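You operate a simulated robot arm through the tools that you are given. There is no shell and no other tool. Be economical: measure what you need, move in short steps, check, and stop when the job is done.

The job below is to be done with a simulated two-armed robot. You get a single attempt, and the scene is never put back.

TASK
Pick up the tall steel cup with one hand, pass it to the other hand and put it on the top of the long bench. Set down upright: tall steel cup.

It is judged by the outcome, as a careful person would: the job done as asked, and still so three seconds after it is handed in. It fails if anything else is knocked over, pushed out of place, dropped, spilled or broken.

THE ROBOT
Two 7-joint arms with two-finger parallel grippers on one trunk, on a base that drives. Base frame: it is fixed to the floor where the robot stands at the start and does not move with it; the origin is under the middle of the robot, x ahead of it, y to its left, z up; the surface under the hand at the start is at about z = 83.2. Readings come in cm, degrees, newtons and seconds.
The left shoulder is at the start at [12.4, 17.1, 116.2], the right one opposite. With the tool pointing down near the work surface each hand reaches from about 42 to 90 cm from the robot's upright axis, wherever it stands, measured 20 degrees to its own side. Places, roughly: top of the long bench [-230, 150, 90]. Payload 4.4 kg a hand.
The tool frame of a hand sits at the grasp point between the pads (the TCP): z along the fingers, y along the line on which they close. The tips reach 2.3 cm beyond it. Largest opening 9.4 cm; finger width 3.8, thickness 1; the body of the gripper, 5.4 by 9.6 cm, starts 3.9 cm behind the TCP.
Orientation is that of the tool frame in the base frame, as a unit quaternion [w, x, y, z]. With the fingers straight down and closing along the base's y, the tool's x points along the base's -x, its y along +y and its z along -z.

THE INTERFACE
- The arms move only by the tool servo_tool. It takes "left_motion", "right_motion" or both (then of equal length, played together; a hand with none holds still); each is a list of rows, each a list of 3 entries, a list of its own where there are three numbers: the finger opening in cm, from 0 to 9.4, then the shift along the tool's x, y, z in cm, then the turn, a rotation vector about the tool's x, y, z in degrees. In form: [[gripper, [dx, dy, dz], [wx, wy, wz]], ...]. A call has 1 to 12 rows; each row is the pose to reach, as a shift and turn from the pose commanded when the call began, along the tool's axes at that moment. Each row takes 0.2 s and may step no farther than 5 cm and 8.6 degrees from the row before; otherwise, or with a gripper value out of range, the whole call is refused. Where a pose cannot be reached the arm comes as near as it can. A force on the tool above 40 N (or 10 N above the force at the start of the call, whichever is more), or a blocked arm, ends the call early, and 0.2 s more pass. Each finger travels about 7.2 cm/s and halts on what it meets, pressing with about 34 N; the grip force reading is that of the motor and also rises with nothing between the fingers. The clock runs only during rows and for 0.2 s after the last one: add rows that repeat a pose to give the fingers time. The reply holds the time, the measured pose of the TCP, the force on the tool along the base axes, the opening and the grip force, in the units named above and with some noise, with the torque about the TCP (base axes, N m) and any sound that the robot's microphone picked up.
- Cameras (640 x 400 px; columns grow to the right, rows downward): "scene" is now at [24.67, -0.35, 130.5]; the picture's right is [-0.02, -1.00, 0.00], its down [-0.60, 0.01, -0.80] and it looks along [0.80, -0.01, -0.60] (base axes); focal length 240 px, centre (320, 200). "left" rides on the left gripper at [8.6, -1.6, -7.4] in its tool frame; the picture's right is [0.18, 0.98, 0.00], its down [-0.58, 0.11, -0.81] and it looks along [-0.79, 0.15, 0.59] (tool axes); focal length 243 px, centre (320, 200). "right" rides on the right gripper at [8.6, 1.6, -7.4] in its tool frame; the picture's right is [-0.18, 0.98, 0.00], its down [-0.58, -0.11, -0.81] and it looks along [-0.79, -0.15, 0.59] (tool axes); focal length 243 px, centre (320, 200). There is no depth. A picture from a camera that has moved, and an enlarged one, comes with that camera's place and axes in the base frame and with its lens. The place of the scene camera against the robot may be out by one fixed shift of up to 1.2 cm in any direction.
- capture(camera): a new picture of that camera. No time passes.
- raise_lower(by): slides the trunk up (or, below 0, down) by that many cm; the arms and the scene camera ride with it, the base frame stays. It gives what a move gives, with no picture.
- roll_base(legs): drives the robot by 1 to 6 legs, each [ahead, left, turn to the left] in cm, cm and degrees, along the robot's own axes; the way and the turn of a leg run together, so that a leg with both is an arc; at most 150 cm and 180 degrees a leg. The arms and the cameras ride along, it lands a little off, and it stops where it bumps. It gives what a move gives.
- aim_head(pan, tilt): turns the head with the scene camera to pan (to the left, within 80 degrees either way) and tilt (down, from -29 to 69), counted from straight ahead of the robot. It gives what a move gives.
- close_up(camera, box): a new picture of the part [left, top, right, bottom] of that camera's present view, enlarged. No time passes.
- close_job(): hands the job in; it is judged then, once.

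Go step by step. Nothing tells you exact positions but the pictures and the camera data: compare them with the known pose of the tool, close in by small moves and look again before you grip or let go. The budget is 120 turns and 92 pictures, counting those below and the enlarged ones. Unless the task says otherwise, let go and move clear before handing in.

The tools are called after "Request:" as name(argument=value, ...) on one line, values as JSON. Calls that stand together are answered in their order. servo_tool: Moves the arms, as the interface text tells. Its arguments: {"type":"object","properties":{"left_motion":{"type":"array","items":{"type":"array"}},"right_motion":{"type":"array","items":{"type":"array"}}},"required":[]} The other tools are called the same way: raise_lower (by) slides the trunk up or down; roll_base (legs) drives the base; aim_head (pan, tilt) turns the head that bears the scene camera; capture (camera) takes a picture; close_up (camera, box) takes an enlarged picture of a part of a camera's view; close_job () hands the job in.

At the start:

```text
time: 0.0
left_tool_pos: [55.67, 30.01, 111.55]
left_orientation: [0.0, 0.0, 1.0, 0.0]
left_wrist_force: [-0.1, -0.3, -0.6]
left_torque: [0.0, -0.01, 0.02]
left_width: 9.41
left_gripper_force: 0.1
right_tool_pos: [53.14, -19.13, 106.11]
right_orientation: [0.0, 0.0, 1.0, 0.0]
right_wrist_force: [0.1, 0.0, -0.3]
right_torque: [0.01, 0.03, 0.02]
right_width: 9.38
right_gripper_force: 0.0
trunk travel left (down, up): [-17.5, 21.3]
robot x, y, heading: [0.04, -0.11, -0.2]
head pan, tilt: [-1.0, 37.0]
```

scene: 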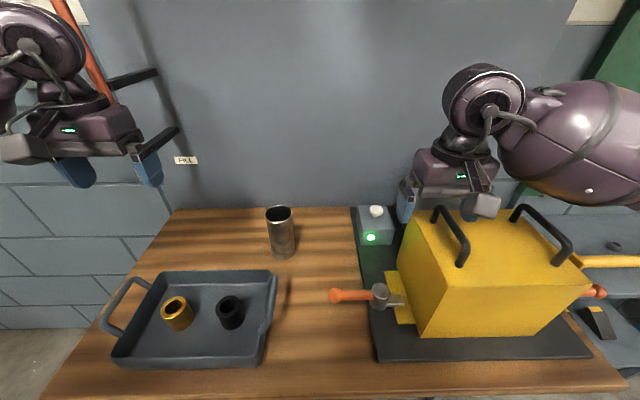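
right: 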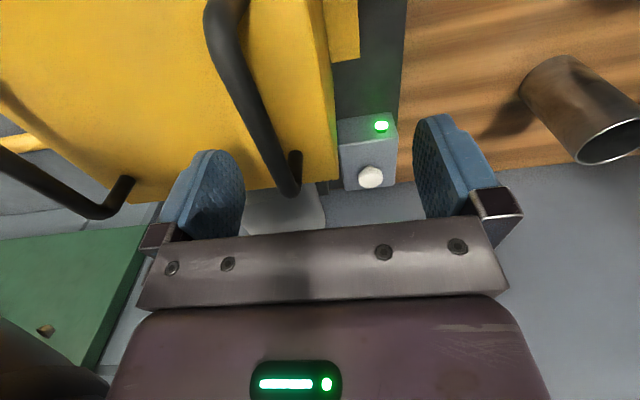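
left: 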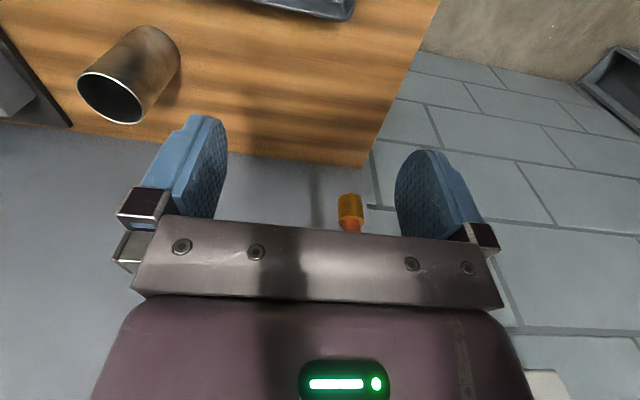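

I see the steel cup at about [67, 8.6] on the table, with the tray to its near left. I'll look closer at the cup and at the gripper's shape before choosing the grips.

Request:
close_up(camera="scene", box=[230, 180, 390, 280])

Request:
close_up(camera="scene", box=[380, 60, 540, 260])

Request:
aim_head(pan=80, tilt=20)

Request:
capture(camera="scene")

```text
4.00 times, centred on (310, 230) of scene
camera zoom: at [24.67, -0.35, 130.5], right [-0.02, -1.0, 0.0], down [-0.6, 0.01, -0.8], along [0.8, -0.01, -0.6], focal length 960 px, centre (360, 80)
```

zoom: 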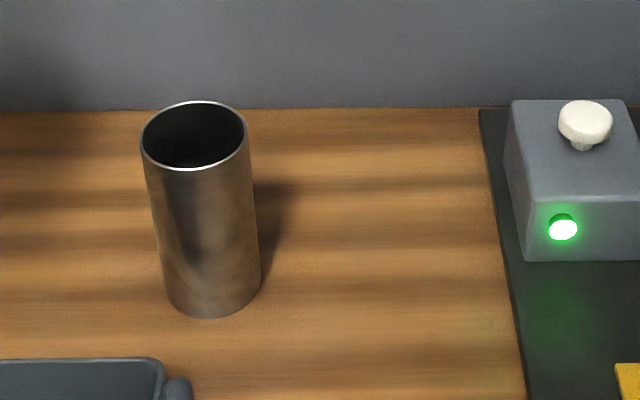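

```text
2.00 times, centred on (460, 160) of scene
camera zoom: at [24.67, -0.35, 130.5], right [-0.02, -1.0, 0.0], down [-0.6, 0.01, -0.8], along [0.8, -0.01, -0.6], focal length 480 px, centre (40, 280)
```

zoom: 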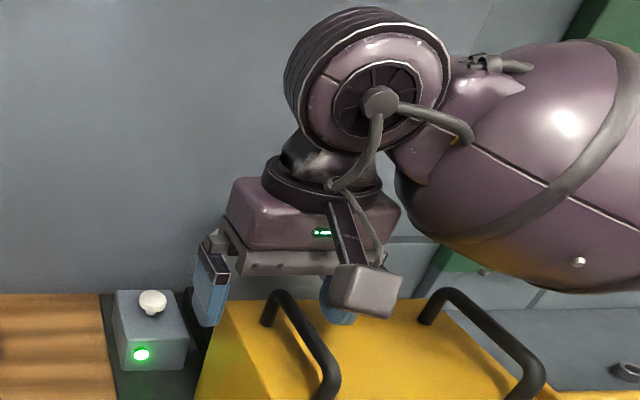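

```text
time: 1.5
left_tool_pos: [55.57, 30.01, 111.43]
left_orientation: [0.0, 0.0, 1.0, 0.0]
left_wrist_force: [0.9, 0.0, -0.1]
left_torque: [0.01, 0.02, -0.03]
left_width: 9.41
left_gripper_force: 0.0
right_tool_pos: [53.19, -19.22, 106.23]
right_orientation: [0.0, 0.0, 1.0, 0.0]
right_wrist_force: [0.3, 0.1, 0.4]
right_torque: [0.0, 0.0, -0.01]
right_width: 9.39
right_gripper_force: 0.1
trunk travel left (down, up): [-17.5, 21.3]
robot x, y, heading: [-0.21, 0.08, -0.2]
head pan, tilt: [80.0, 20.0]
```

```text
86 pictures are left
camera scene: at [17.61, 8.97, 133.2], right [0.98, -0.17, 0.0], down [-0.06, -0.34, -0.94], along [0.16, 0.93, -0.34], focal length 240 px, centre (320, 200)
```

scene: 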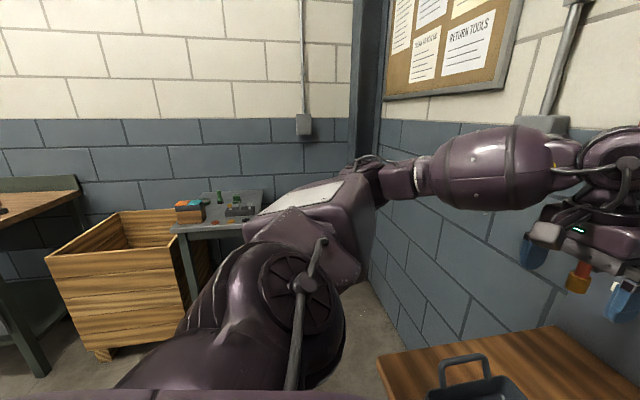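

The cup is empty-looking, about 6 cm across and 12.7 cm tall, at roughly [66, 8.5]. I plan to take it from above by the rim with the left hand, then receive it lower down with the tilted right hand. First I'll move the left hand above it.

Request:
aim_head(pan=0, tilt=37)

Request:
servo_tool(left_motion=[[9.4, [-2.1, -4.3, 0], [0, 0, 0]], [9.4, [-4.2, -8.6, 0], [0, 0, 0]], [9.4, [-6.3, -12.9, 0], [0, 0, 0]], [9.4, [-8.4, -17.2, 0], [0, 0, 0]], [9.4, [-10.4, -21.5, 0], [0, 0, 0]], [9.4, [-10.4, -21.5, 0], [0, 0, 0]]])

Request:
capture(camera="left")

Request:
capture(camera="scene")

```text
time: 3.1
left_tool_pos: [55.72, 29.99, 111.59]
left_orientation: [-0.001, 0.0, 1.0, 0.001]
left_wrist_force: [0.3, -0.5, -0.5]
left_torque: [-0.03, 0.01, 0.0]
left_width: 9.38
left_gripper_force: 0.0
right_tool_pos: [53.02, -19.22, 106.15]
right_orientation: [-0.001, 0.0, 1.0, 0.001]
right_wrist_force: [0.0, 0.2, 0.5]
right_torque: [0.0, 0.0, -0.01]
right_width: 9.35
right_gripper_force: 0.1
trunk travel left (down, up): [-17.5, 21.3]
robot x, y, heading: [-0.1, -0.11, -0.1]
head pan, tilt: [0.0, 37.0]
```

```text
time: 4.5
left_tool_pos: [66.2, 8.57, 111.42]
left_orientation: [-0.001, 0.0, 1.0, -0.001]
left_wrist_force: [0.0, -0.9, -0.3]
left_torque: [-0.03, -0.01, 0.0]
left_width: 9.4
left_gripper_force: 0.0
right_tool_pos: [53.12, -19.13, 106.14]
right_orientation: [0.0, 0.0, 1.0, -0.001]
right_wrist_force: [0.5, 0.2, -0.9]
right_torque: [-0.02, -0.01, -0.01]
right_width: 9.4
right_gripper_force: 0.1
trunk travel left (down, up): [-17.5, 21.3]
robot x, y, heading: [-0.09, -0.02, -0.0]
head pan, tilt: [0.0, 37.0]
```

```text
85 pictures are left
camera left: at [57.59, 6.88, 119.08], right [-0.18, 0.98, 0.0], down [0.58, 0.11, 0.81], along [0.79, 0.15, -0.59], focal length 243 px, centre (320, 200)
```

left: 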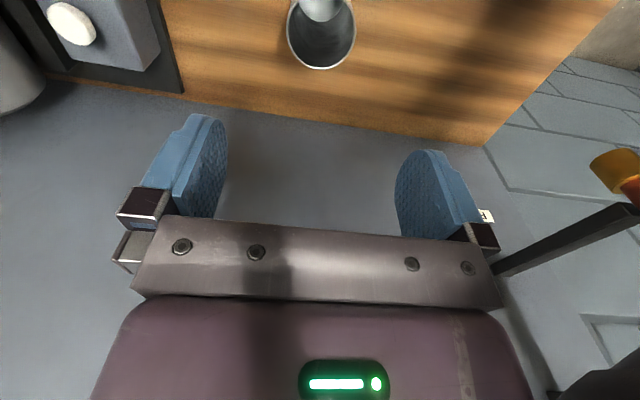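

```text
84 pictures are left
camera scene: at [24.65, -0.12, 130.52], right [0.0, -1.0, 0.0], down [-0.6, 0.0, -0.8], along [0.8, 0.0, -0.6], focal length 240 px, centre (320, 200)
```

scene: 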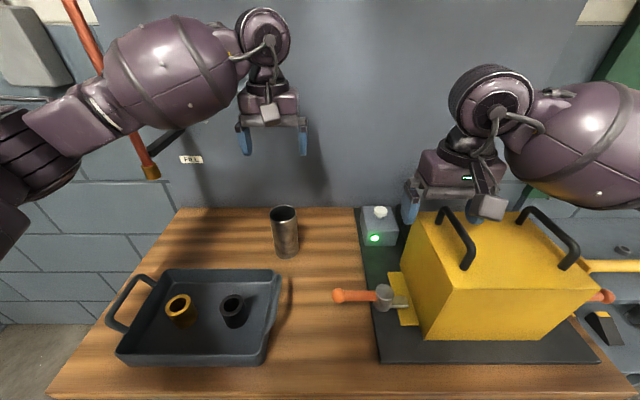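

The left hand is over the cup within a centimetre or so. I'll go down to just above the rim and measure again.

Request:
servo_tool(left_motion=[[9.4, [0.2, 0, 4], [0, 0, 0]], [9.4, [0.4, 0, 8], [0, 0, 0]], [9.4, [0.5, 0, 11.4], [0, 0, 0]], [9.4, [0.5, 0, 11.4], [0, 0, 0]]])

Request:
capture(camera="left")

Request:
close_up(camera="scene", box=[210, 140, 370, 280])

```text
time: 5.5
left_tool_pos: [65.44, 8.51, 100.23]
left_orientation: [0.001, 0.0, 1.0, 0.0]
left_wrist_force: [0.1, -0.1, -0.6]
left_torque: [0.0, 0.01, -0.03]
left_width: 9.41
left_gripper_force: 0.1
right_tool_pos: [53.07, -19.16, 106.26]
right_orientation: [0.0, -0.001, 1.0, 0.001]
right_wrist_force: [-0.4, 0.0, 1.5]
right_torque: [0.0, -0.03, 0.01]
right_width: 9.41
right_gripper_force: 0.1
trunk travel left (down, up): [-17.5, 21.3]
robot x, y, heading: [0.14, -0.27, 0.1]
head pan, tilt: [0.0, 37.0]
```

```text
83 pictures are left
camera left: at [56.85, 6.83, 107.7], right [-0.18, 0.98, 0.0], down [0.58, 0.11, 0.81], along [0.79, 0.15, -0.59], focal length 243 px, centre (320, 200)
```

left: 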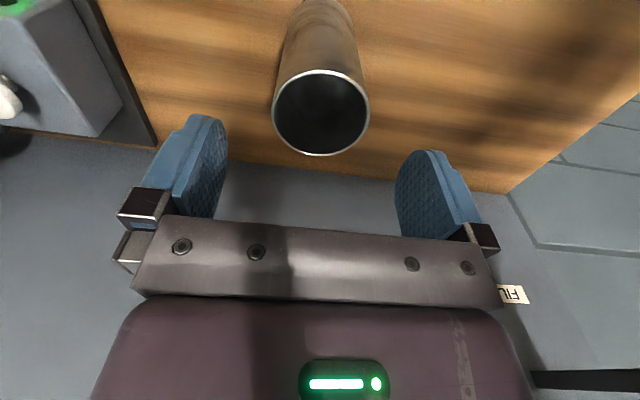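

```text
2.86 times, centred on (290, 210) of scene
camera zoom: at [24.63, -0.21, 130.53], right [0.0, -1.0, 0.0], down [-0.6, 0.0, -0.8], along [0.8, 0.0, -0.6], focal length 685 px, centre (406, 171)
```

zoom: 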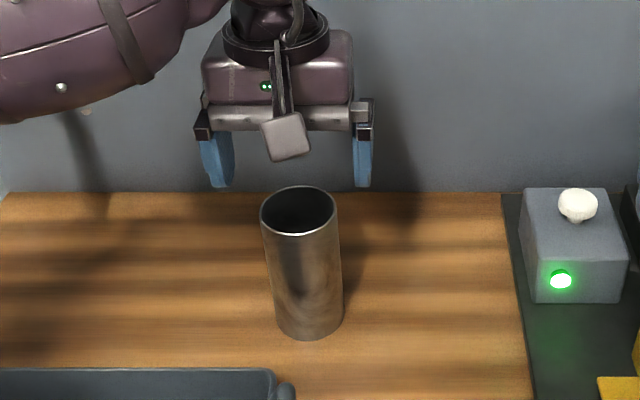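

The rim centre is about [66, 8.5, 95]. I'll lower over it with the fingers open and check before closing.

Request:
servo_tool(left_motion=[[9.4, [-0.4, 0, 3], [0, 0, 0]], [9.4, [-0.4, 0, 5], [0, 0, 0]], [9.4, [-0.4, 0, 7.2], [0, 0, 0]], [9.4, [-0.4, 0, 7.2], [0, 0, 0]]])

Request:
capture(camera="left")

Request:
close_up(camera="scene", box=[210, 140, 370, 280])

```text
time: 6.5
left_tool_pos: [65.77, 8.49, 93.13]
left_orientation: [0.001, 0.0, 1.0, 0.0]
left_wrist_force: [-0.3, 0.6, -0.1]
left_torque: [0.02, 0.04, 0.01]
left_width: 9.42
left_gripper_force: 0.0
right_tool_pos: [53.19, -19.18, 106.13]
right_orientation: [0.0, 0.0, 1.0, 0.001]
right_wrist_force: [0.2, 0.1, 0.0]
right_torque: [0.01, -0.04, 0.01]
right_width: 9.39
right_gripper_force: 0.1
trunk travel left (down, up): [-17.5, 21.3]
robot x, y, heading: [-0.12, -0.05, 0.1]
head pan, tilt: [0.0, 37.0]
```

```text
81 pictures are left
camera left: at [57.21, 6.88, 100.64], right [-0.18, 0.98, 0.0], down [0.58, 0.11, 0.81], along [0.79, 0.15, -0.59], focal length 243 px, centre (320, 200)
```

left: 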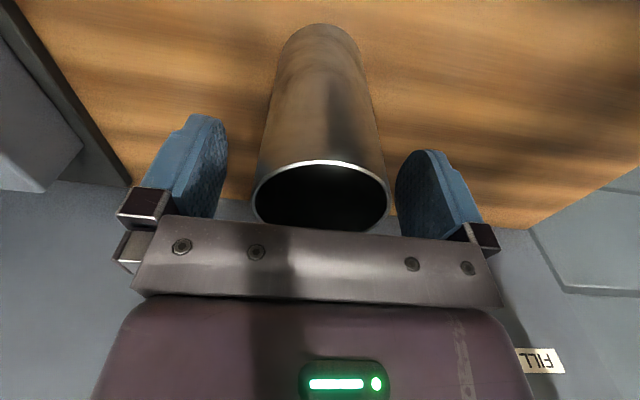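

```text
2.86 times, centred on (290, 210) of scene
camera zoom: at [24.64, -0.2, 130.52], right [0.0, -1.0, 0.0], down [-0.6, 0.0, -0.8], along [0.8, 0.0, -0.6], focal length 685 px, centre (406, 171)
```

zoom: 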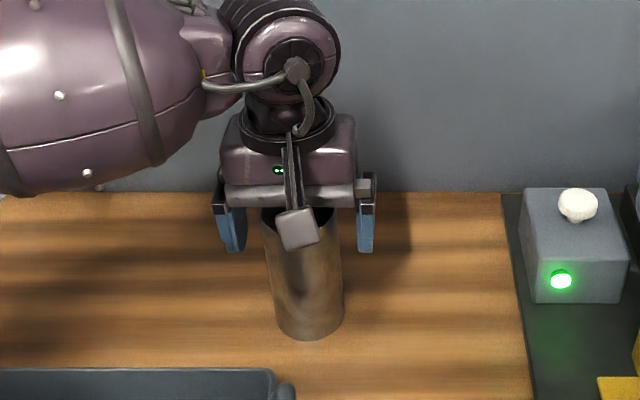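

The cup stands centred between the fingers, with the rim about 1.2 cm above the grasp point. I'll close on it.

Request:
servo_tool(left_motion=[[7, [0, 0, 0], [0, 0, 0]], [5, [0, 0, 0], [0, 0, 0]], [4, [0, 0, 0], [0, 0, 0]], [4, [0, 0, 0], [0, 0, 0]], [4, [0, 0, 0], [0, 0, 0]]])

Request:
capture(camera="left")

```text
time: 7.7
left_tool_pos: [65.81, 8.58, 93.08]
left_orientation: [0.0, 0.0, 1.0, 0.001]
left_wrist_force: [-0.4, 0.6, -0.5]
left_torque: [-0.02, 0.01, -0.01]
left_width: 6.03
left_gripper_force: 34.2
right_tool_pos: [53.22, -19.28, 106.11]
right_orientation: [0.0, 0.0, 1.0, 0.0]
right_wrist_force: [-0.3, 0.1, -0.9]
right_torque: [0.01, 0.0, 0.01]
right_width: 9.43
right_gripper_force: 0.0
trunk travel left (down, up): [-17.5, 21.3]
robot x, y, heading: [-0.02, 0.05, 0.1]
head pan, tilt: [0.0, 37.0]
```

```text
79 pictures are left
camera left: at [57.23, 6.88, 100.62], right [-0.18, 0.98, 0.0], down [0.58, 0.11, 0.81], along [0.79, 0.15, -0.59], focal length 243 px, centre (320, 200)
```

left: 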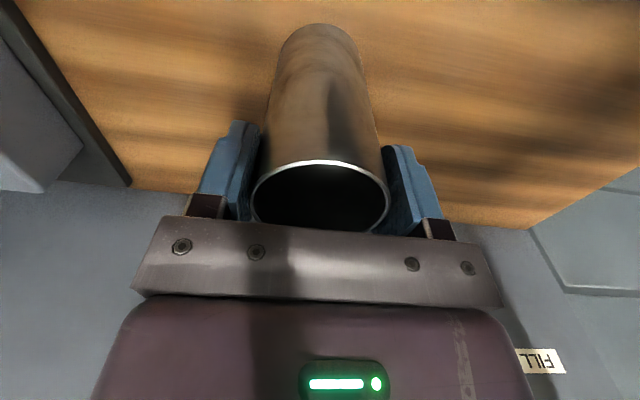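

The grip holds at a width of 6.03 cm. I'll lift straight up and look.

Request:
servo_tool(left_motion=[[4, [0, 0, -2], [0, 0, 0]], [4, [0, 0, -6], [0, 0, 0]], [4, [0, 0, -10], [0, 0, 0]], [4, [0, 0, -14], [0, 0, 0]], [4, [0, 0, -18], [0, 0, 0]], [4, [0, 0, -21], [0, 0, 0]], [4, [0, 0, -21], [0, 0, 0]]])

Request:
capture(camera="scene")

```text
time: 9.3
left_tool_pos: [65.9, 8.36, 113.8]
left_orientation: [-0.001, 0.0, 1.0, 0.0]
left_wrist_force: [0.0, -0.2, -0.7]
left_torque: [-0.01, 0.02, 0.01]
left_width: 6.02
left_gripper_force: 33.7
right_tool_pos: [53.07, -19.1, 106.12]
right_orientation: [0.0, 0.001, 1.0, 0.0]
right_wrist_force: [0.3, -0.2, 0.4]
right_torque: [-0.04, -0.03, 0.03]
right_width: 9.41
right_gripper_force: 0.0
trunk travel left (down, up): [-17.5, 21.3]
robot x, y, heading: [-0.0, 0.04, 0.2]
head pan, tilt: [0.0, 37.0]
```

```text
78 pictures are left
camera scene: at [24.73, -0.19, 130.48], right [0.0, -1.0, 0.0], down [-0.6, 0.0, -0.8], along [0.8, 0.0, -0.6], focal length 240 px, centre (320, 200)
```

scene: 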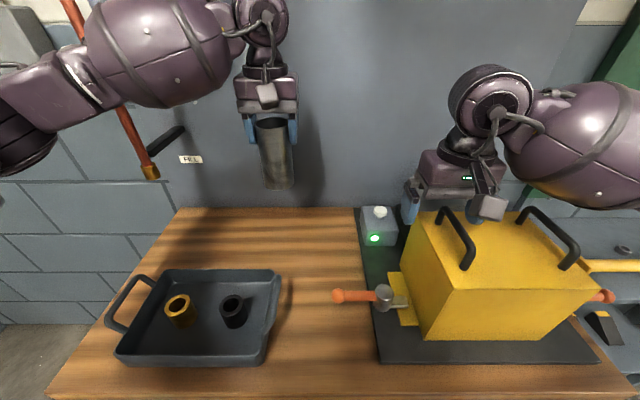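

The cup is held upright and clear. I'll raise the right hand off the toolbox, draw the left hand in a little, back away from the table and turn left to view the bench.

Request:
servo_tool(left_motion=[[4, [3, 1, 0], [0, 0, 0]], [4, [6, 2, 0], [0, 0, 0]], [4, [9, 3, 0], [0, 0, 0]], [4, [12, 4, 0], [0, 0, 0]], [4, [12, 4, 0], [0, 0, 0]]], right_motion=[[9.4, [0, 0, -3], [0, 0, 0]], [9.4, [0, 0, -6], [0, 0, 0]], [9.4, [0, 0, -9], [0, 0, 0]], [9.4, [2, 0, -12], [0, 0, 0]], [9.4, [2, 0, -12], [0, 0, 0]]])

Request:
roll_base(legs=[[-45, 0, 0], [0, 0, 70]])

Request:
aim_head(pan=60, tilt=20)

Request:
capture(camera="scene")

```text
time: 10.5
left_tool_pos: [54.09, 12.48, 113.94]
left_orientation: [0.0, 0.0, 1.0, 0.0]
left_wrist_force: [1.2, 0.0, -1.5]
left_torque: [0.03, -0.02, 0.0]
left_width: 6.03
left_gripper_force: 34.2
right_tool_pos: [51.38, -19.28, 117.88]
right_orientation: [-0.001, 0.0, 1.0, 0.0]
right_wrist_force: [-0.1, 0.5, -0.2]
right_torque: [0.01, 0.05, 0.0]
right_width: 9.38
right_gripper_force: 0.0
trunk travel left (down, up): [-17.5, 21.3]
robot x, y, heading: [-0.18, -0.45, 0.0]
head pan, tilt: [0.0, 37.0]
```

```text
time: 16.2
left_tool_pos: [-37.92, 54.93, 114.0]
left_orientation: [0.0, -0.574, 0.819, 0.0]
left_wrist_force: [-0.6, 0.3, -1.8]
left_torque: [0.0, -0.01, 0.04]
left_width: 6.04
left_gripper_force: 33.9
right_tool_pos: [-9.03, 41.34, 118.1]
right_orientation: [0.0, -0.574, 0.819, 0.0]
right_wrist_force: [-0.5, 0.6, 0.2]
right_torque: [0.0, -0.04, 0.02]
right_width: 9.44
right_gripper_force: 0.2
trunk travel left (down, up): [-17.5, 21.3]
robot x, y, heading: [-44.59, -0.31, 70.1]
head pan, tilt: [0.0, 37.0]
```

```text
time: 17.5
left_tool_pos: [-37.86, 54.96, 114.05]
left_orientation: [-0.001, -0.574, 0.819, 0.0]
left_wrist_force: [-0.6, 0.1, -1.8]
left_torque: [-0.02, -0.02, 0.02]
left_width: 6.03
left_gripper_force: 34.2
right_tool_pos: [-9.09, 41.32, 118.02]
right_orientation: [0.0, -0.573, 0.819, 0.0]
right_wrist_force: [0.3, 0.5, -0.4]
right_torque: [-0.01, 0.0, 0.01]
right_width: 9.39
right_gripper_force: 0.0
trunk travel left (down, up): [-17.5, 21.3]
robot x, y, heading: [-44.26, -0.07, 69.9]
head pan, tilt: [60.0, 20.0]
```

```text
77 pictures are left
camera scene: at [-44.65, 21.25, 133.19], right [0.77, 0.64, 0.0], down [0.22, -0.26, -0.94], along [-0.6, 0.72, -0.34], focal length 240 px, centre (320, 200)
```

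scene: 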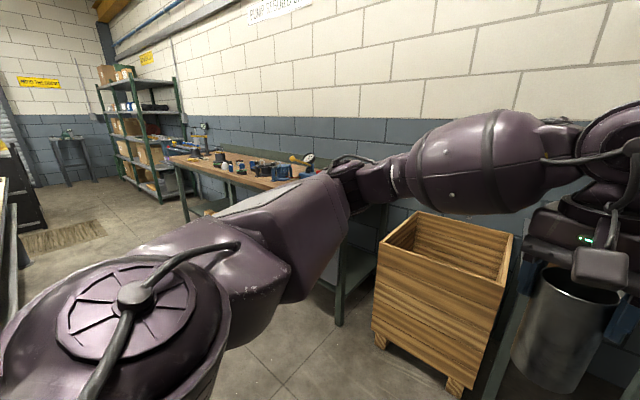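

The long bench runs along the far wall with its front edge near y≈120 and various items on it. I'll turn square to it and strafe along to find a free spot.

Request:
roll_base(legs=[[0, 0, 20], [0, 140, 0]])

Request:
aim_head(pan=0, tilt=20)

Request:
capture(camera="scene")

```text
time: 22.8
left_tool_pos: [-83.11, 53.81, 114.07]
left_orientation: [0.0, 0.709, -0.705, 0.0]
left_wrist_force: [-0.7, 0.2, -0.9]
left_torque: [0.01, 0.01, -0.01]
left_width: 6.03
left_gripper_force: 33.8
right_tool_pos: [-51.5, 51.03, 117.96]
right_orientation: [0.0, 0.71, -0.704, 0.001]
right_wrist_force: [0.1, 0.3, -0.1]
right_torque: [0.0, -0.02, -0.01]
right_width: 9.4
right_gripper_force: 0.0
trunk travel left (down, up): [-17.5, 21.3]
robot x, y, heading: [-70.09, -0.02, 90.4]
head pan, tilt: [60.0, 20.0]
stopped in leg 2: the robot was blocked; the commanded pose is now the measured one
```

```text
time: 24.1
left_tool_pos: [-83.13, 53.7, 113.95]
left_orientation: [0.0, 0.709, -0.705, 0.0]
left_wrist_force: [0.4, 0.4, -1.3]
left_torque: [0.01, -0.03, -0.03]
left_width: 6.06
left_gripper_force: 34.2
right_tool_pos: [-51.38, 51.06, 117.98]
right_orientation: [0.0, 0.71, -0.704, -0.001]
right_wrist_force: [-0.1, -0.9, -0.1]
right_torque: [0.0, 0.02, -0.01]
right_width: 9.38
right_gripper_force: 0.1
trunk travel left (down, up): [-17.5, 21.3]
robot x, y, heading: [-70.38, -0.18, 90.3]
head pan, tilt: [0.0, 20.0]
```

```text
76 pictures are left
camera scene: at [-69.76, 24.23, 133.2], right [1.0, 0.01, 0.0], down [0.0, -0.34, -0.94], along [-0.01, 0.94, -0.34], focal length 240 px, centre (320, 200)
```

scene: 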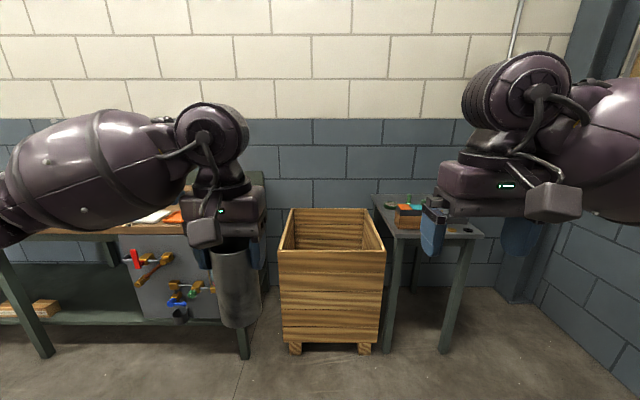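

The strafe was blocked by something on the robot's left. I'll look that way before moving.

Request:
aim_head(pan=80, tilt=45)

Request:
capture(camera="scene")

Request:
aim_head(pan=70, tilt=10)

Request:
capture(camera="scene")

```text
time: 25.6
left_tool_pos: [-83.12, 53.75, 113.96]
left_orientation: [0.0, 0.709, -0.705, 0.001]
left_wrist_force: [0.6, -0.7, -2.5]
left_torque: [0.01, 0.02, -0.01]
left_width: 6.02
left_gripper_force: 34.2
right_tool_pos: [-51.49, 51.08, 117.93]
right_orientation: [0.0, 0.71, -0.705, 0.0]
right_wrist_force: [-0.3, -1.0, 1.0]
right_torque: [-0.01, 0.03, -0.01]
right_width: 9.4
right_gripper_force: 0.0
trunk travel left (down, up): [-17.5, 21.3]
robot x, y, heading: [-70.5, -0.18, 90.6]
head pan, tilt: [80.0, 45.0]
```

```text
75 pictures are left
camera scene: at [-77.7, 16.28, 129.33], right [0.17, 0.99, 0.0], down [0.7, -0.12, -0.71], along [-0.7, 0.12, -0.71], focal length 240 px, centre (320, 200)
```

scene: 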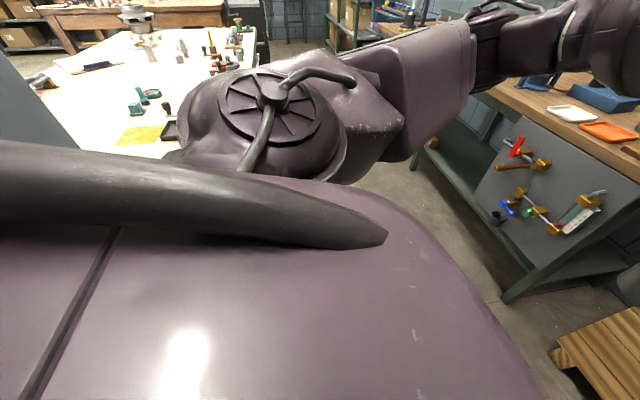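

```text
time: 26.6
left_tool_pos: [-83.01, 53.71, 113.88]
left_orientation: [0.001, 0.709, -0.705, 0.0]
left_wrist_force: [-0.1, -0.4, -0.6]
left_torque: [0.01, -0.02, 0.01]
left_width: 6.04
left_gripper_force: 34.3
right_tool_pos: [-51.55, 51.11, 118.0]
right_orientation: [0.0, 0.709, -0.705, 0.0]
right_wrist_force: [0.2, -0.3, 0.4]
right_torque: [-0.01, 0.0, 0.04]
right_width: 9.38
right_gripper_force: 0.2
trunk travel left (down, up): [-17.5, 21.3]
robot x, y, heading: [-70.45, -0.3, 90.5]
head pan, tilt: [70.0, 10.0]
```

```text
74 pictures are left
camera scene: at [-78.45, 18.04, 134.82], right [0.34, 0.94, 0.0], down [0.16, -0.06, -0.98], along [-0.93, 0.33, -0.17], focal length 240 px, centre (320, 200)
```

scene: 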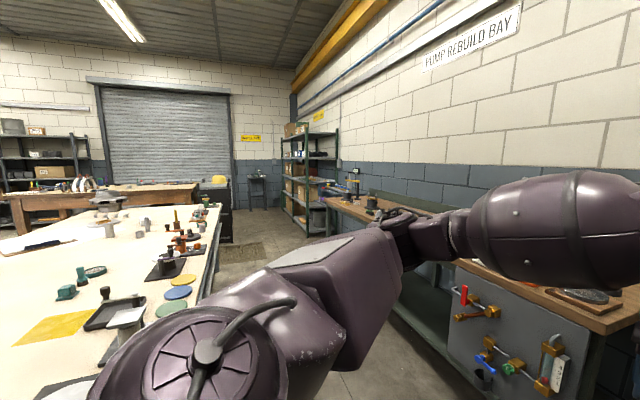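

A large white work table stands left with its edge near y≈3; the aisle to the bench lies beyond it. I'll back off right, go forward into the aisle, and then strafe left.

Request:
roll_base(legs=[[0, -6, 0], [52, 0, 0], [0, 100, 0]])

Request:
aim_head(pan=0, tilt=30)

Request:
capture(camera="scene")

Request:
aim_head(pan=60, tilt=15)

Request:
capture(camera="scene")

```text
time: 39.1
left_tool_pos: [-176.67, 104.5, 113.97]
left_orientation: [0.001, 0.713, -0.701, 0.0]
left_wrist_force: [-0.7, -0.3, -1.5]
left_torque: [-0.02, 0.0, -0.03]
left_width: 6.01
left_gripper_force: 33.9
right_tool_pos: [-145.03, 102.28, 118.05]
right_orientation: [0.0, 0.713, -0.701, 0.0]
right_wrist_force: [-0.3, 0.0, 0.4]
right_torque: [0.0, 0.01, 0.04]
right_width: 9.4
right_gripper_force: 0.1
trunk travel left (down, up): [-17.5, 21.3]
robot x, y, heading: [-163.3, 50.73, 91.4]
head pan, tilt: [70.0, 10.0]
```

```text
time: 40.5
left_tool_pos: [-176.65, 104.45, 114.05]
left_orientation: [0.0, 0.713, -0.701, 0.0]
left_wrist_force: [-0.3, -0.1, -1.9]
left_torque: [-0.04, -0.01, 0.0]
left_width: 6.03
left_gripper_force: 34.1
right_tool_pos: [-144.94, 102.25, 117.96]
right_orientation: [0.0, 0.713, -0.701, 0.0]
right_wrist_force: [-0.1, 0.6, -0.5]
right_torque: [0.02, -0.03, 0.02]
right_width: 9.41
right_gripper_force: 0.1
trunk travel left (down, up): [-17.5, 21.3]
robot x, y, heading: [-163.34, 50.78, 91.0]
head pan, tilt: [0.0, 30.0]
```

```text
73 pictures are left
camera scene: at [-163.04, 74.86, 131.59], right [1.0, 0.02, 0.0], down [0.01, -0.5, -0.87], along [-0.02, 0.87, -0.5], focal length 240 px, centre (320, 200)
```

scene: 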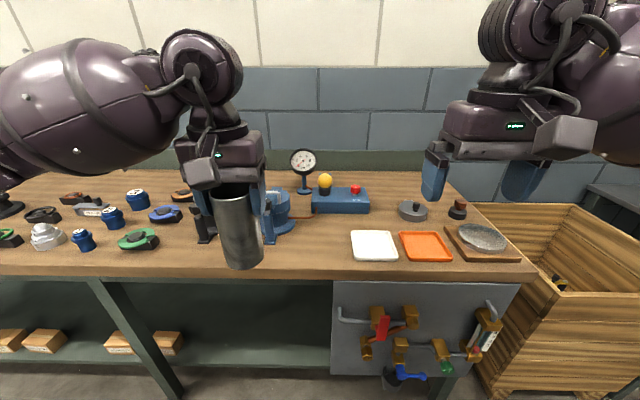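

```text
time: 41.8
left_tool_pos: [-176.72, 104.46, 113.93]
left_orientation: [0.0, 0.713, -0.701, 0.0]
left_wrist_force: [0.7, 0.1, -1.3]
left_torque: [0.01, 0.01, -0.04]
left_width: 6.02
left_gripper_force: 34.3
right_tool_pos: [-144.94, 102.2, 117.97]
right_orientation: [0.0, 0.713, -0.701, 0.0]
right_wrist_force: [-0.6, 0.2, -0.2]
right_torque: [-0.06, -0.02, 0.0]
right_width: 9.38
right_gripper_force: 0.1
trunk travel left (down, up): [-17.5, 21.3]
robot x, y, heading: [-163.23, 50.39, 91.1]
head pan, tilt: [60.0, 15.0]
```

```text
72 pictures are left
camera scene: at [-171.04, 70.35, 134.01], right [0.48, 0.87, 0.0], down [0.23, -0.13, -0.97], along [-0.84, 0.47, -0.26], focal length 240 px, centre (320, 200)
```

scene: 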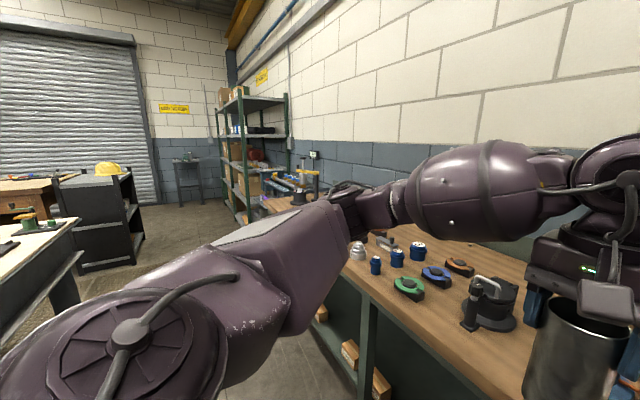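

There's a free spot at the bench front near x≈-163, between the vise and the white tray. For the handover I'll turn the left hand (holding the cup) so its camera faces left, and yaw the right hand to come in from the right.

Request:
servo_tool(left_motion=[[4, [0, 0, 0], [0, 0, 8.2]], [4, [0, 0, 0], [0, 0, 16.4]], [4, [0, 0, 0], [0, 0, 24.6]], [4, [0, 0, 0], [0, 0, 32.8]], [4, [0, 0, 0], [0, 0, 41]], [4, [0, 0, 0], [0, 0, 49.2]], [4, [0, 0, 0], [0, 0, 57.4]], [4, [0, 0, 0], [0, 0, 65.6]], [4, [0, 0, 0], [0, 0, 73.8]], [4, [0, 0, 0], [0, 0, 82]], [4, [0, 0, 0], [0, 0, 90]], [4, [0, 0, 0], [0, 0, 90]]], right_motion=[[9.4, [0, 0, 0], [0, 0, -8.2]], [9.4, [0, 0, 0], [0, 0, -16.4]], [9.4, [0, 0, 0], [0, 0, -24.6]], [9.4, [0, 0, 0], [0, 0, -32.8]], [9.4, [0, 0, 0], [0, 0, -41]], [9.4, [0, 0, 0], [0, 0, -49.2]], [9.4, [0, 0, 0], [0, 0, -57.4]], [9.4, [0, 0, 0], [0, 0, -65.6]], [9.4, [0, 0, 0], [0, 0, -73.8]], [9.4, [0, 0, 0], [0, 0, -82]], [9.4, [0, 0, 0], [0, 0, -90]], [9.4, [0, 0, 0], [0, 0, -90]]])

Request:
aim_head(pan=0, tilt=30)

Request:
capture(camera="scene")

```text
time: 44.4
left_tool_pos: [-173.41, 98.36, 114.36]
left_orientation: [0.0, -0.009, 1.0, 0.0]
left_wrist_force: [0.4, -0.4, -1.5]
left_torque: [-0.01, -0.02, 0.04]
left_width: 6.05
left_gripper_force: 33.6
left hand out of reach, approached as far as the arm can: row 10, 11, 12
right_tool_pos: [-149.55, 95.79, 117.87]
right_orientation: [0.001, 1.0, 0.009, 0.0]
right_wrist_force: [-0.5, 0.0, -0.5]
right_torque: [0.01, 0.0, -0.02]
right_width: 9.41
right_gripper_force: 0.0
right hand out of reach, approached as far as the arm can: row 9, 10, 11, 12
trunk travel left (down, up): [-17.5, 21.3]
robot x, y, heading: [-163.4, 50.82, 91.1]
head pan, tilt: [60.0, 15.0]
```

```text
time: 45.7
left_tool_pos: [-173.23, 98.32, 114.27]
left_orientation: [-0.001, -0.009, 1.0, 0.0]
left_wrist_force: [0.5, 0.6, -1.3]
left_torque: [0.02, -0.03, 0.03]
left_width: 6.01
left_gripper_force: 34.3
right_tool_pos: [-149.55, 95.88, 117.8]
right_orientation: [0.0, 1.0, 0.008, 0.001]
right_wrist_force: [0.0, -1.5, 0.4]
right_torque: [0.02, -0.01, -0.02]
right_width: 9.39
right_gripper_force: 0.1
trunk travel left (down, up): [-17.5, 21.3]
robot x, y, heading: [-163.29, 50.78, 90.8]
head pan, tilt: [0.0, 30.0]
```

```text
71 pictures are left
camera scene: at [-163.04, 74.86, 131.59], right [1.0, 0.02, 0.0], down [0.01, -0.5, -0.87], along [-0.02, 0.87, -0.5], focal length 240 px, centre (320, 200)
```

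scene: 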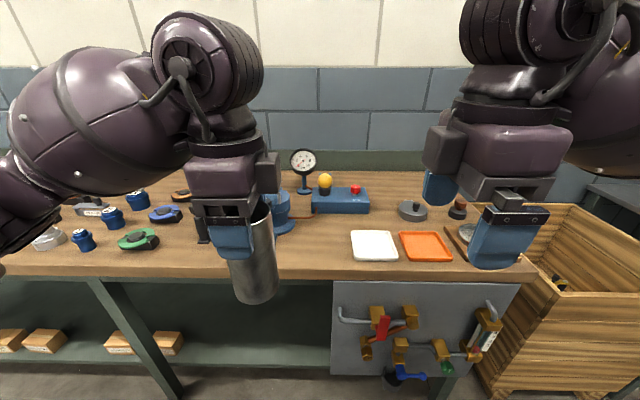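

Both hands have turned as wished, though they were drawn in somewhat. I'll now tilt the right hand so its fingers point left and slightly down.

Request:
servo_tool(right_motion=[[9.4, [0, 0, 0], [0, -8.2, 0]], [9.4, [0, 0, 0], [0, -16.4, 0]], [9.4, [0, 0, 0], [0, -24.6, 0]], [9.4, [0, 0, 0], [0, -32.8, 0]], [9.4, [0, 0, 0], [0, -41, 0]], [9.4, [0, 0, 0], [0, -49.2, 0]], [9.4, [0, 0, 0], [0, -57.4, 0]], [9.4, [0, 0, 0], [0, -65, 0]], [9.4, [0, 0, 0], [0, -65, 0]]])

Request:
capture(camera="scene")

Request:
capture(camera="right")

Request:
capture(camera="left")

```text
time: 47.7
left_tool_pos: [-173.29, 98.4, 114.44]
left_orientation: [0.001, -0.01, 1.0, 0.0]
left_wrist_force: [0.6, 0.3, -1.2]
left_torque: [-0.01, 0.05, -0.02]
left_width: 6.0
left_gripper_force: 33.8
right_tool_pos: [-150.16, 93.02, 120.2]
right_orientation: [0.006, 0.843, 0.007, -0.538]
right_wrist_force: [0.6, -0.3, 0.0]
right_torque: [-0.03, 0.01, -0.01]
right_width: 9.4
right_gripper_force: 0.0
right hand out of reach, approached as far as the arm can: row 3, 4, 5, 6, 7, 8, 9
trunk travel left (down, up): [-17.5, 21.3]
robot x, y, heading: [-163.85, 51.19, 91.2]
head pan, tilt: [0.0, 30.0]
```

```text
70 pictures are left
camera scene: at [-162.96, 74.84, 131.6], right [1.0, 0.02, 0.0], down [0.01, -0.5, -0.87], along [-0.02, 0.87, -0.5], focal length 240 px, centre (320, 200)
```

scene: 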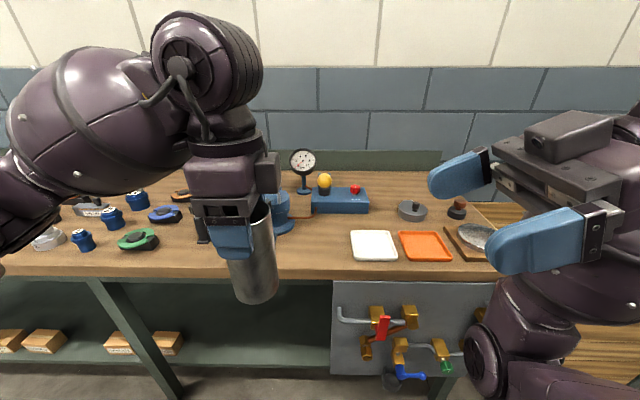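

```text
69 pictures are left
camera right: at [-139.68, 91.53, 115.61], right [-0.06, -0.98, 0.17], down [0.48, 0.12, 0.87], along [-0.87, 0.14, 0.47], focal length 243 px, centre (320, 200)
```

right: 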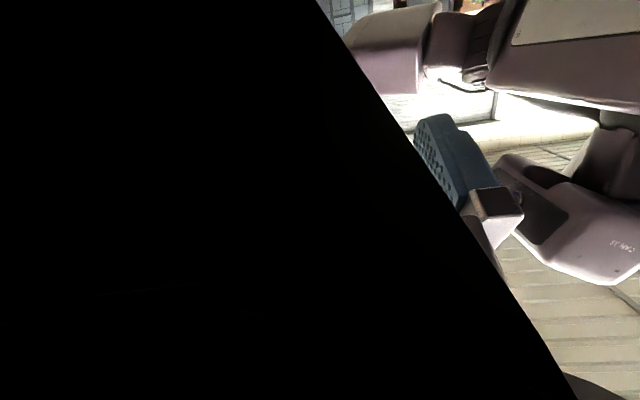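

```text
68 pictures are left
camera left: at [-181.84, 96.53, 122.01], right [-0.2, 0.98, 0.0], down [0.58, 0.12, 0.81], along [0.79, 0.16, -0.59], focal length 243 px, centre (320, 200)
```

left: 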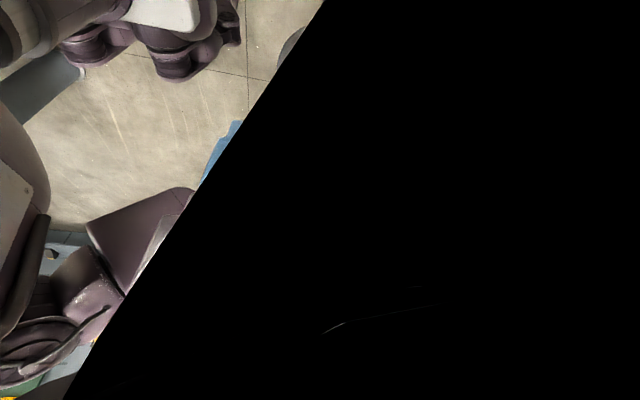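

The right hand now points left and down as wanted, but sits about 10 cm nearer the robot than planned. I'll move it to a stand-off point in line with the lower part of the cup and see where it really goes.

Request:
servo_tool(right_motion=[[9.4, [0.2, -1.35, 3.1], [0, 0, 0]], [9.4, [0.4, -2.7, 6.2], [0, 0, 0]], [9.4, [0.6, -4, 9.3], [0, 0, 0]], [9.4, [0.73, -5.4, 12.4], [0, 0, 0]], [9.4, [0.73, -5.4, 12.4], [0, 0, 0]]])

Request:
capture(camera="scene")

```text
time: 48.9
left_tool_pos: [-173.31, 98.42, 114.33]
left_orientation: [0.0, -0.01, 1.0, -0.001]
left_wrist_force: [0.0, 1.0, -1.5]
left_torque: [-0.07, 0.04, 0.0]
left_width: 6.07
left_gripper_force: 33.7
right_tool_pos: [-159.65, 93.95, 120.44]
right_orientation: [0.005, 0.843, 0.006, -0.537]
right_wrist_force: [0.0, 0.2, -0.1]
right_torque: [-0.03, -0.01, 0.01]
right_width: 9.41
right_gripper_force: 0.1
right hand out of reach, approached as far as the arm can: row 1, 2, 3, 4, 5
trunk travel left (down, up): [-17.5, 21.3]
robot x, y, heading: [-163.29, 50.37, 91.2]
head pan, tilt: [0.0, 30.0]
```

```text
67 pictures are left
camera scene: at [-163.0, 74.95, 131.55], right [1.0, 0.02, 0.0], down [0.01, -0.5, -0.87], along [-0.02, 0.87, -0.5], focal length 240 px, centre (320, 200)
```

scene: 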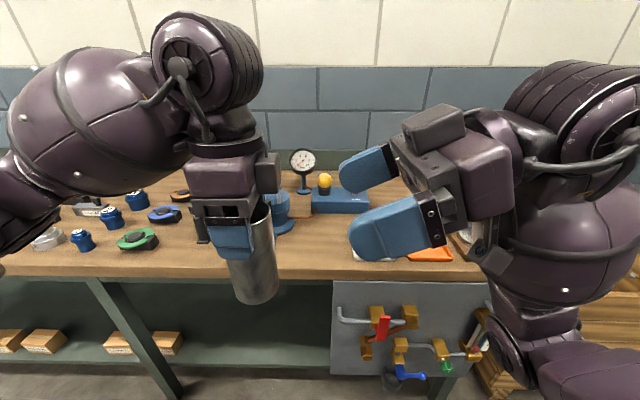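

I want a closer look at the box on top of the right hand, to know what could touch the left hand.

Request:
close_up(camera="scene", box=[320, 60, 560, 310])

Request:
close_up(camera="scene", box=[150, 100, 310, 310])

Request:
capture(camera="right")

```text
1.60 times, centred on (440, 185) of scene
camera zoom: at [-163.0, 74.95, 131.55], right [1.0, 0.02, 0.0], down [0.01, -0.5, -0.87], along [-0.02, 0.87, -0.5], focal length 384 px, centre (128, 224)
```

zoom: 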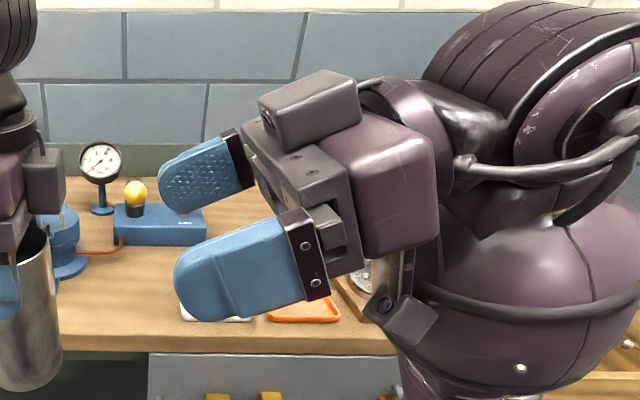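

```text
1.90 times, centred on (230, 205) of scene
camera zoom: at [-163.0, 74.95, 131.55], right [1.0, 0.02, 0.0], down [0.01, -0.5, -0.87], along [-0.02, 0.87, -0.5], focal length 457 px, centre (491, 190)
```

zoom: 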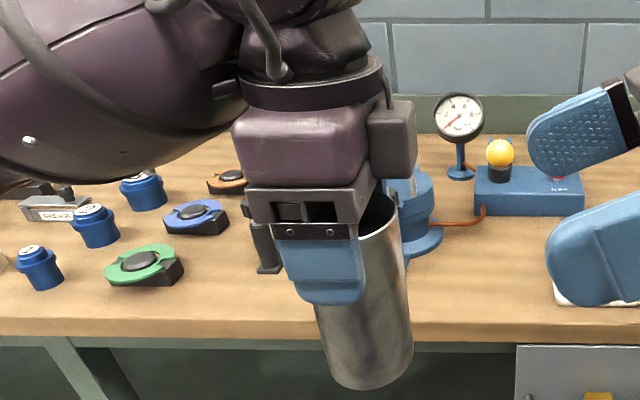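

```text
64 pictures are left
camera right: at [-149.22, 92.47, 115.9], right [-0.06, -0.98, 0.17], down [0.48, 0.12, 0.87], along [-0.87, 0.13, 0.47], focal length 243 px, centre (320, 200)
```

right: 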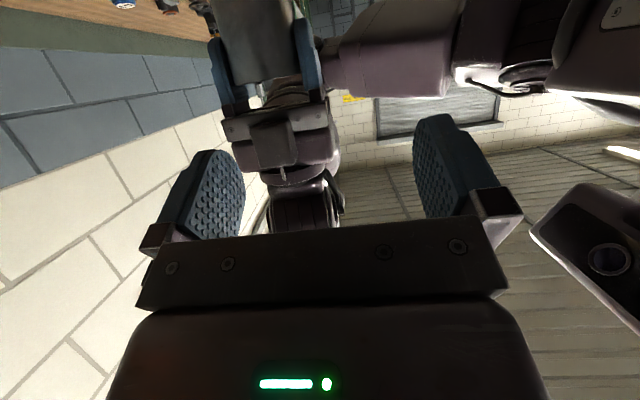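

The right hand's camera now sees the left hand and cup. I'll level the right hand a little more (20° below horizontal) and test how far down and forward it can go.

Request:
servo_tool(right_motion=[[9.4, [1.8, -1.3, 0.8], [0, -2, 0]], [9.4, [3.6, -2.7, 1.6], [0, -4, 0]], [9.4, [5.4, -4, 2.5], [0, -5, 0]], [9.4, [5.4, -4, 2.5], [0, -5, 0]]])

```text
time: 49.9
left_tool_pos: [-173.39, 98.43, 114.28]
left_orientation: [0.0, -0.009, 1.0, 0.0]
left_wrist_force: [-0.3, 0.8, -1.3]
left_torque: [0.03, -0.04, 0.0]
left_width: 6.03
left_gripper_force: 33.4
right_tool_pos: [-159.5, 93.83, 119.58]
right_orientation: [-0.004, 0.843, -0.002, -0.537]
right_wrist_force: [0.5, 0.0, -0.2]
right_torque: [0.02, 0.0, -0.02]
right_width: 9.37
right_gripper_force: 0.1
right hand out of reach, approached as far as the arm can: row 1, 2, 3, 4
trunk travel left (down, up): [-17.5, 21.3]
robot x, y, heading: [-163.57, 50.95, 91.1]
head pan, tilt: [0.0, 30.0]
```

The right hand is at its wrist limits pointing straight left. I'll use a gentler geometry instead: the right hand pointing forward-left (about 30° left of ahead) and the left hand turned back correspondingly. First I'll separate and re-turn both.

Request:
servo_tool(left_motion=[[4, [0, 0, 0], [0, 0, -8.5]], [4, [0, 0, 0], [0, 0, -17]], [4, [0, 0, 0], [0, 0, -25.5]], [4, [0, 0, 0], [0, 0, -34]], [4, [0, 0, 0], [0, 0, -42.5]], [4, [0, 0, 0], [0, 0, -51]], [4, [0, 0, 0], [0, 0, -59.5]], [4, [0, 0, 0], [0, 0, -68]], [4, [0, 0, 0], [0, 0, -76.5]], [4, [0, 0, 0], [0, 0, -85]], [4, [0, 0, 0], [0, 0, -93.5]], [4, [0, 0, 0], [0, 0, -102]]], right_motion=[[9.4, [1.1, 0, -1.4], [7.77, 0, 3.61]], [9.4, [2.2, 0, -2.8], [15.5, 0, 7.2]], [9.4, [3.3, 0, -4.1], [23.3, 0, 10.8]], [9.4, [4.4, 0, -5.5], [31.1, 0, 14.4]], [9.4, [5.5, 0, -6.9], [38.8, 0, 18]], [9.4, [6.7, 0, -8.2], [46.6, 0, 21.6]], [9.4, [7.8, 0, -9.6], [54.4, 0, 25.3]], [9.4, [7.8, 0, -9.6], [54.4, 0, 25.3]], [9.4, [7.8, 0, -9.6], [54.4, 0, 25.3]], [9.4, [7.8, 0, -9.6], [54.4, 0, 25.3]], [9.4, [7.8, 0, -9.6], [54.4, 0, 25.3]], [9.4, [7.8, 0, -9.6], [54.4, 0, 25.3]]])

Request:
capture(camera="scene")

```text
time: 52.5
left_tool_pos: [-173.14, 98.28, 114.53]
left_orientation: [0.0, 0.783, -0.622, -0.001]
left_wrist_force: [-0.3, -0.9, -1.0]
left_torque: [-0.01, 0.02, 0.0]
left_width: 6.01
left_gripper_force: 33.7
right_tool_pos: [-146.59, 104.71, 121.02]
right_orientation: [-0.271, 0.728, -0.423, -0.466]
right_wrist_force: [0.3, -0.4, -0.7]
right_torque: [0.04, 0.0, -0.02]
right_width: 9.41
right_gripper_force: 0.1
right hand out of reach, approached as far as the arm can: row 1, 2, 3, 4, 5, 6, 7, 8, 9, 10, 11, 12
trunk travel left (down, up): [-17.5, 21.3]
robot x, y, heading: [-163.69, 51.39, 91.0]
head pan, tilt: [0.0, 30.0]
```

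```text
63 pictures are left
camera scene: at [-163.02, 74.86, 131.59], right [1.0, 0.02, 0.0], down [0.01, -0.5, -0.87], along [-0.02, 0.87, -0.5], focal length 240 px, centre (320, 200)
```

scene: 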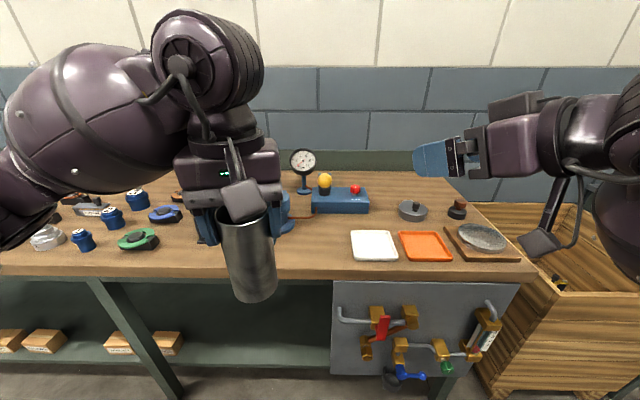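

Both hands now have workable orientations. I'll bring the left hand to the handover place and the right hand to a stand-off point 14 cm out along its own pointing direction.

Request:
servo_tool(left_motion=[[4, [-1.4, -2.4, -1.4], [0, 0, -4.2]], [4, [-2.8, -4.8, -2.8], [0, 0, -8.4]], [4, [-4.3, -7.2, -4.2], [0, 0, -12.6]], [4, [-5.7, -9.5, -5.5], [0, 0, -16.6]], [4, [-5.7, -9.5, -5.5], [0, 0, -16.6]], [4, [-5.7, -9.5, -5.5], [0, 0, -16.6]]], right_motion=[[9.4, [0.8, 3.8, -0.5], [0, -1.5, 0]], [9.4, [1.6, 7.6, -0.9], [0, -3, 0]], [9.4, [2.4, 11.4, -1.4], [0, -4.5, 0]], [9.4, [3.26, 15.28, -1.82], [0, -6, 0]], [9.4, [3.26, 15.28, -1.82], [0, -6, 0]], [9.4, [3.26, 15.28, -1.82], [0, -6, 0]]])

Request:
capture(camera="scene")

Request:
capture(camera="right")

```text
time: 53.5
left_tool_pos: [-166.33, 105.43, 119.44]
left_orientation: [0.006, 0.849, -0.528, -0.007]
left_wrist_force: [-16.7, -1.4, -0.6]
left_torque: [0.5, -1.56, -2.14]
left_width: 5.97
left_gripper_force: 34.2
right_tool_pos: [-159.58, 102.96, 120.87]
right_orientation: [-0.296, 0.69, -0.429, -0.503]
right_wrist_force: [16.7, 0.6, -0.9]
right_torque: [-0.5, 1.28, 1.65]
right_width: 9.39
right_gripper_force: 0.1
right hand out of reach, approached as far as the arm can: row 1, 2, 3, 4
trunk travel left (down, up): [-17.5, 21.3]
robot x, y, heading: [-163.41, 50.53, 90.9]
head pan, tilt: [0.0, 30.0]
stopped in row 4 (left hand): the force on the tool passed its limit at 145 N (the readings are from after the stop); the commanded pose is now the measured one
```

```text
62 pictures are left
camera scene: at [-162.92, 74.83, 131.6], right [1.0, 0.02, 0.0], down [0.01, -0.5, -0.87], along [-0.02, 0.87, -0.5], focal length 240 px, centre (320, 200)
```

scene: 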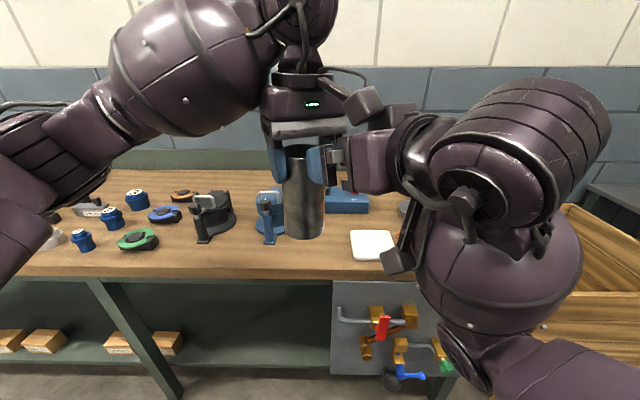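

```text
61 pictures are left
camera right: at [-156.65, 93.35, 115.17], right [-0.9, -0.4, 0.2], down [0.38, -0.46, 0.81], along [-0.23, 0.8, 0.56], focal length 243 px, centre (320, 200)
```

right: 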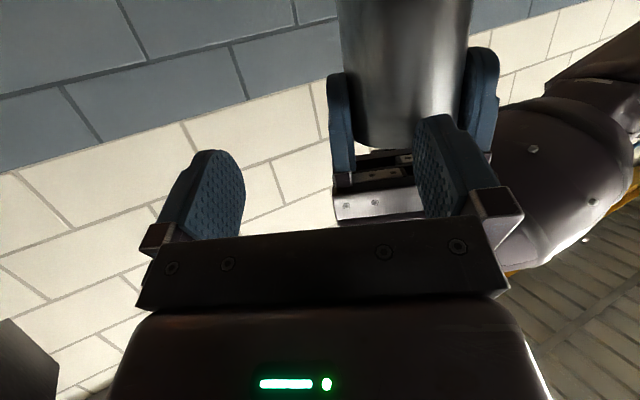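

The hands brushed because the right hand could not draw back that far; the cup is still gripped. I'll move the right hand off to the right first.

Request:
servo_tool(right_motion=[[9.4, [0.4, -2.7, -1.3], [0, 0, 0]], [9.4, [0.8, -5.4, -2.6], [0, 0, 0]], [9.4, [1.26, -8.9, -4.4], [0, 0, 0]], [9.4, [1.6, -11.6, -5.7], [0, 0, 0]], [9.4, [1.6, -11.6, -5.7], [0, 0, 0]]])

Request:
capture(camera="scene")

```text
time: 54.7
left_tool_pos: [-166.48, 105.48, 119.42]
left_orientation: [0.006, 0.85, -0.527, -0.006]
left_wrist_force: [-0.2, 0.0, -3.3]
left_torque: [-0.01, 0.02, 0.01]
left_width: 6.03
left_gripper_force: 33.5
right_tool_pos: [-148.32, 105.97, 121.25]
right_orientation: [-0.295, 0.692, -0.427, -0.503]
right_wrist_force: [-0.2, 0.5, 0.6]
right_torque: [0.0, 0.0, -0.06]
right_width: 9.4
right_gripper_force: 0.1
right hand out of reach, approached as far as the arm can: row 1, 2, 3, 4, 5
trunk travel left (down, up): [-17.5, 21.3]
robot x, y, heading: [-163.33, 50.81, 91.1]
head pan, tilt: [0.0, 30.0]
```

```text
60 pictures are left
camera scene: at [-163.14, 74.9, 131.57], right [1.0, 0.02, 0.0], down [0.01, -0.5, -0.87], along [-0.02, 0.87, -0.5], focal length 240 px, centre (320, 200)
```

scene: 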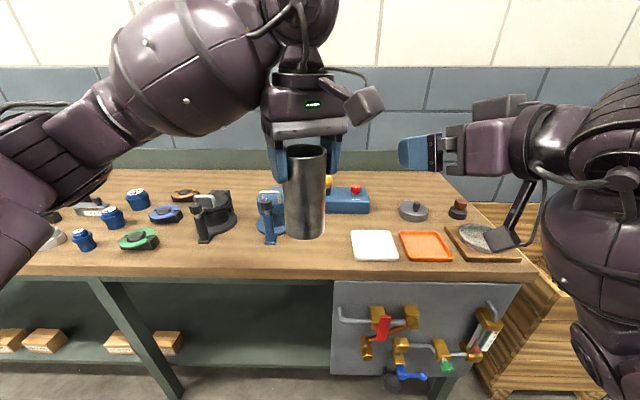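

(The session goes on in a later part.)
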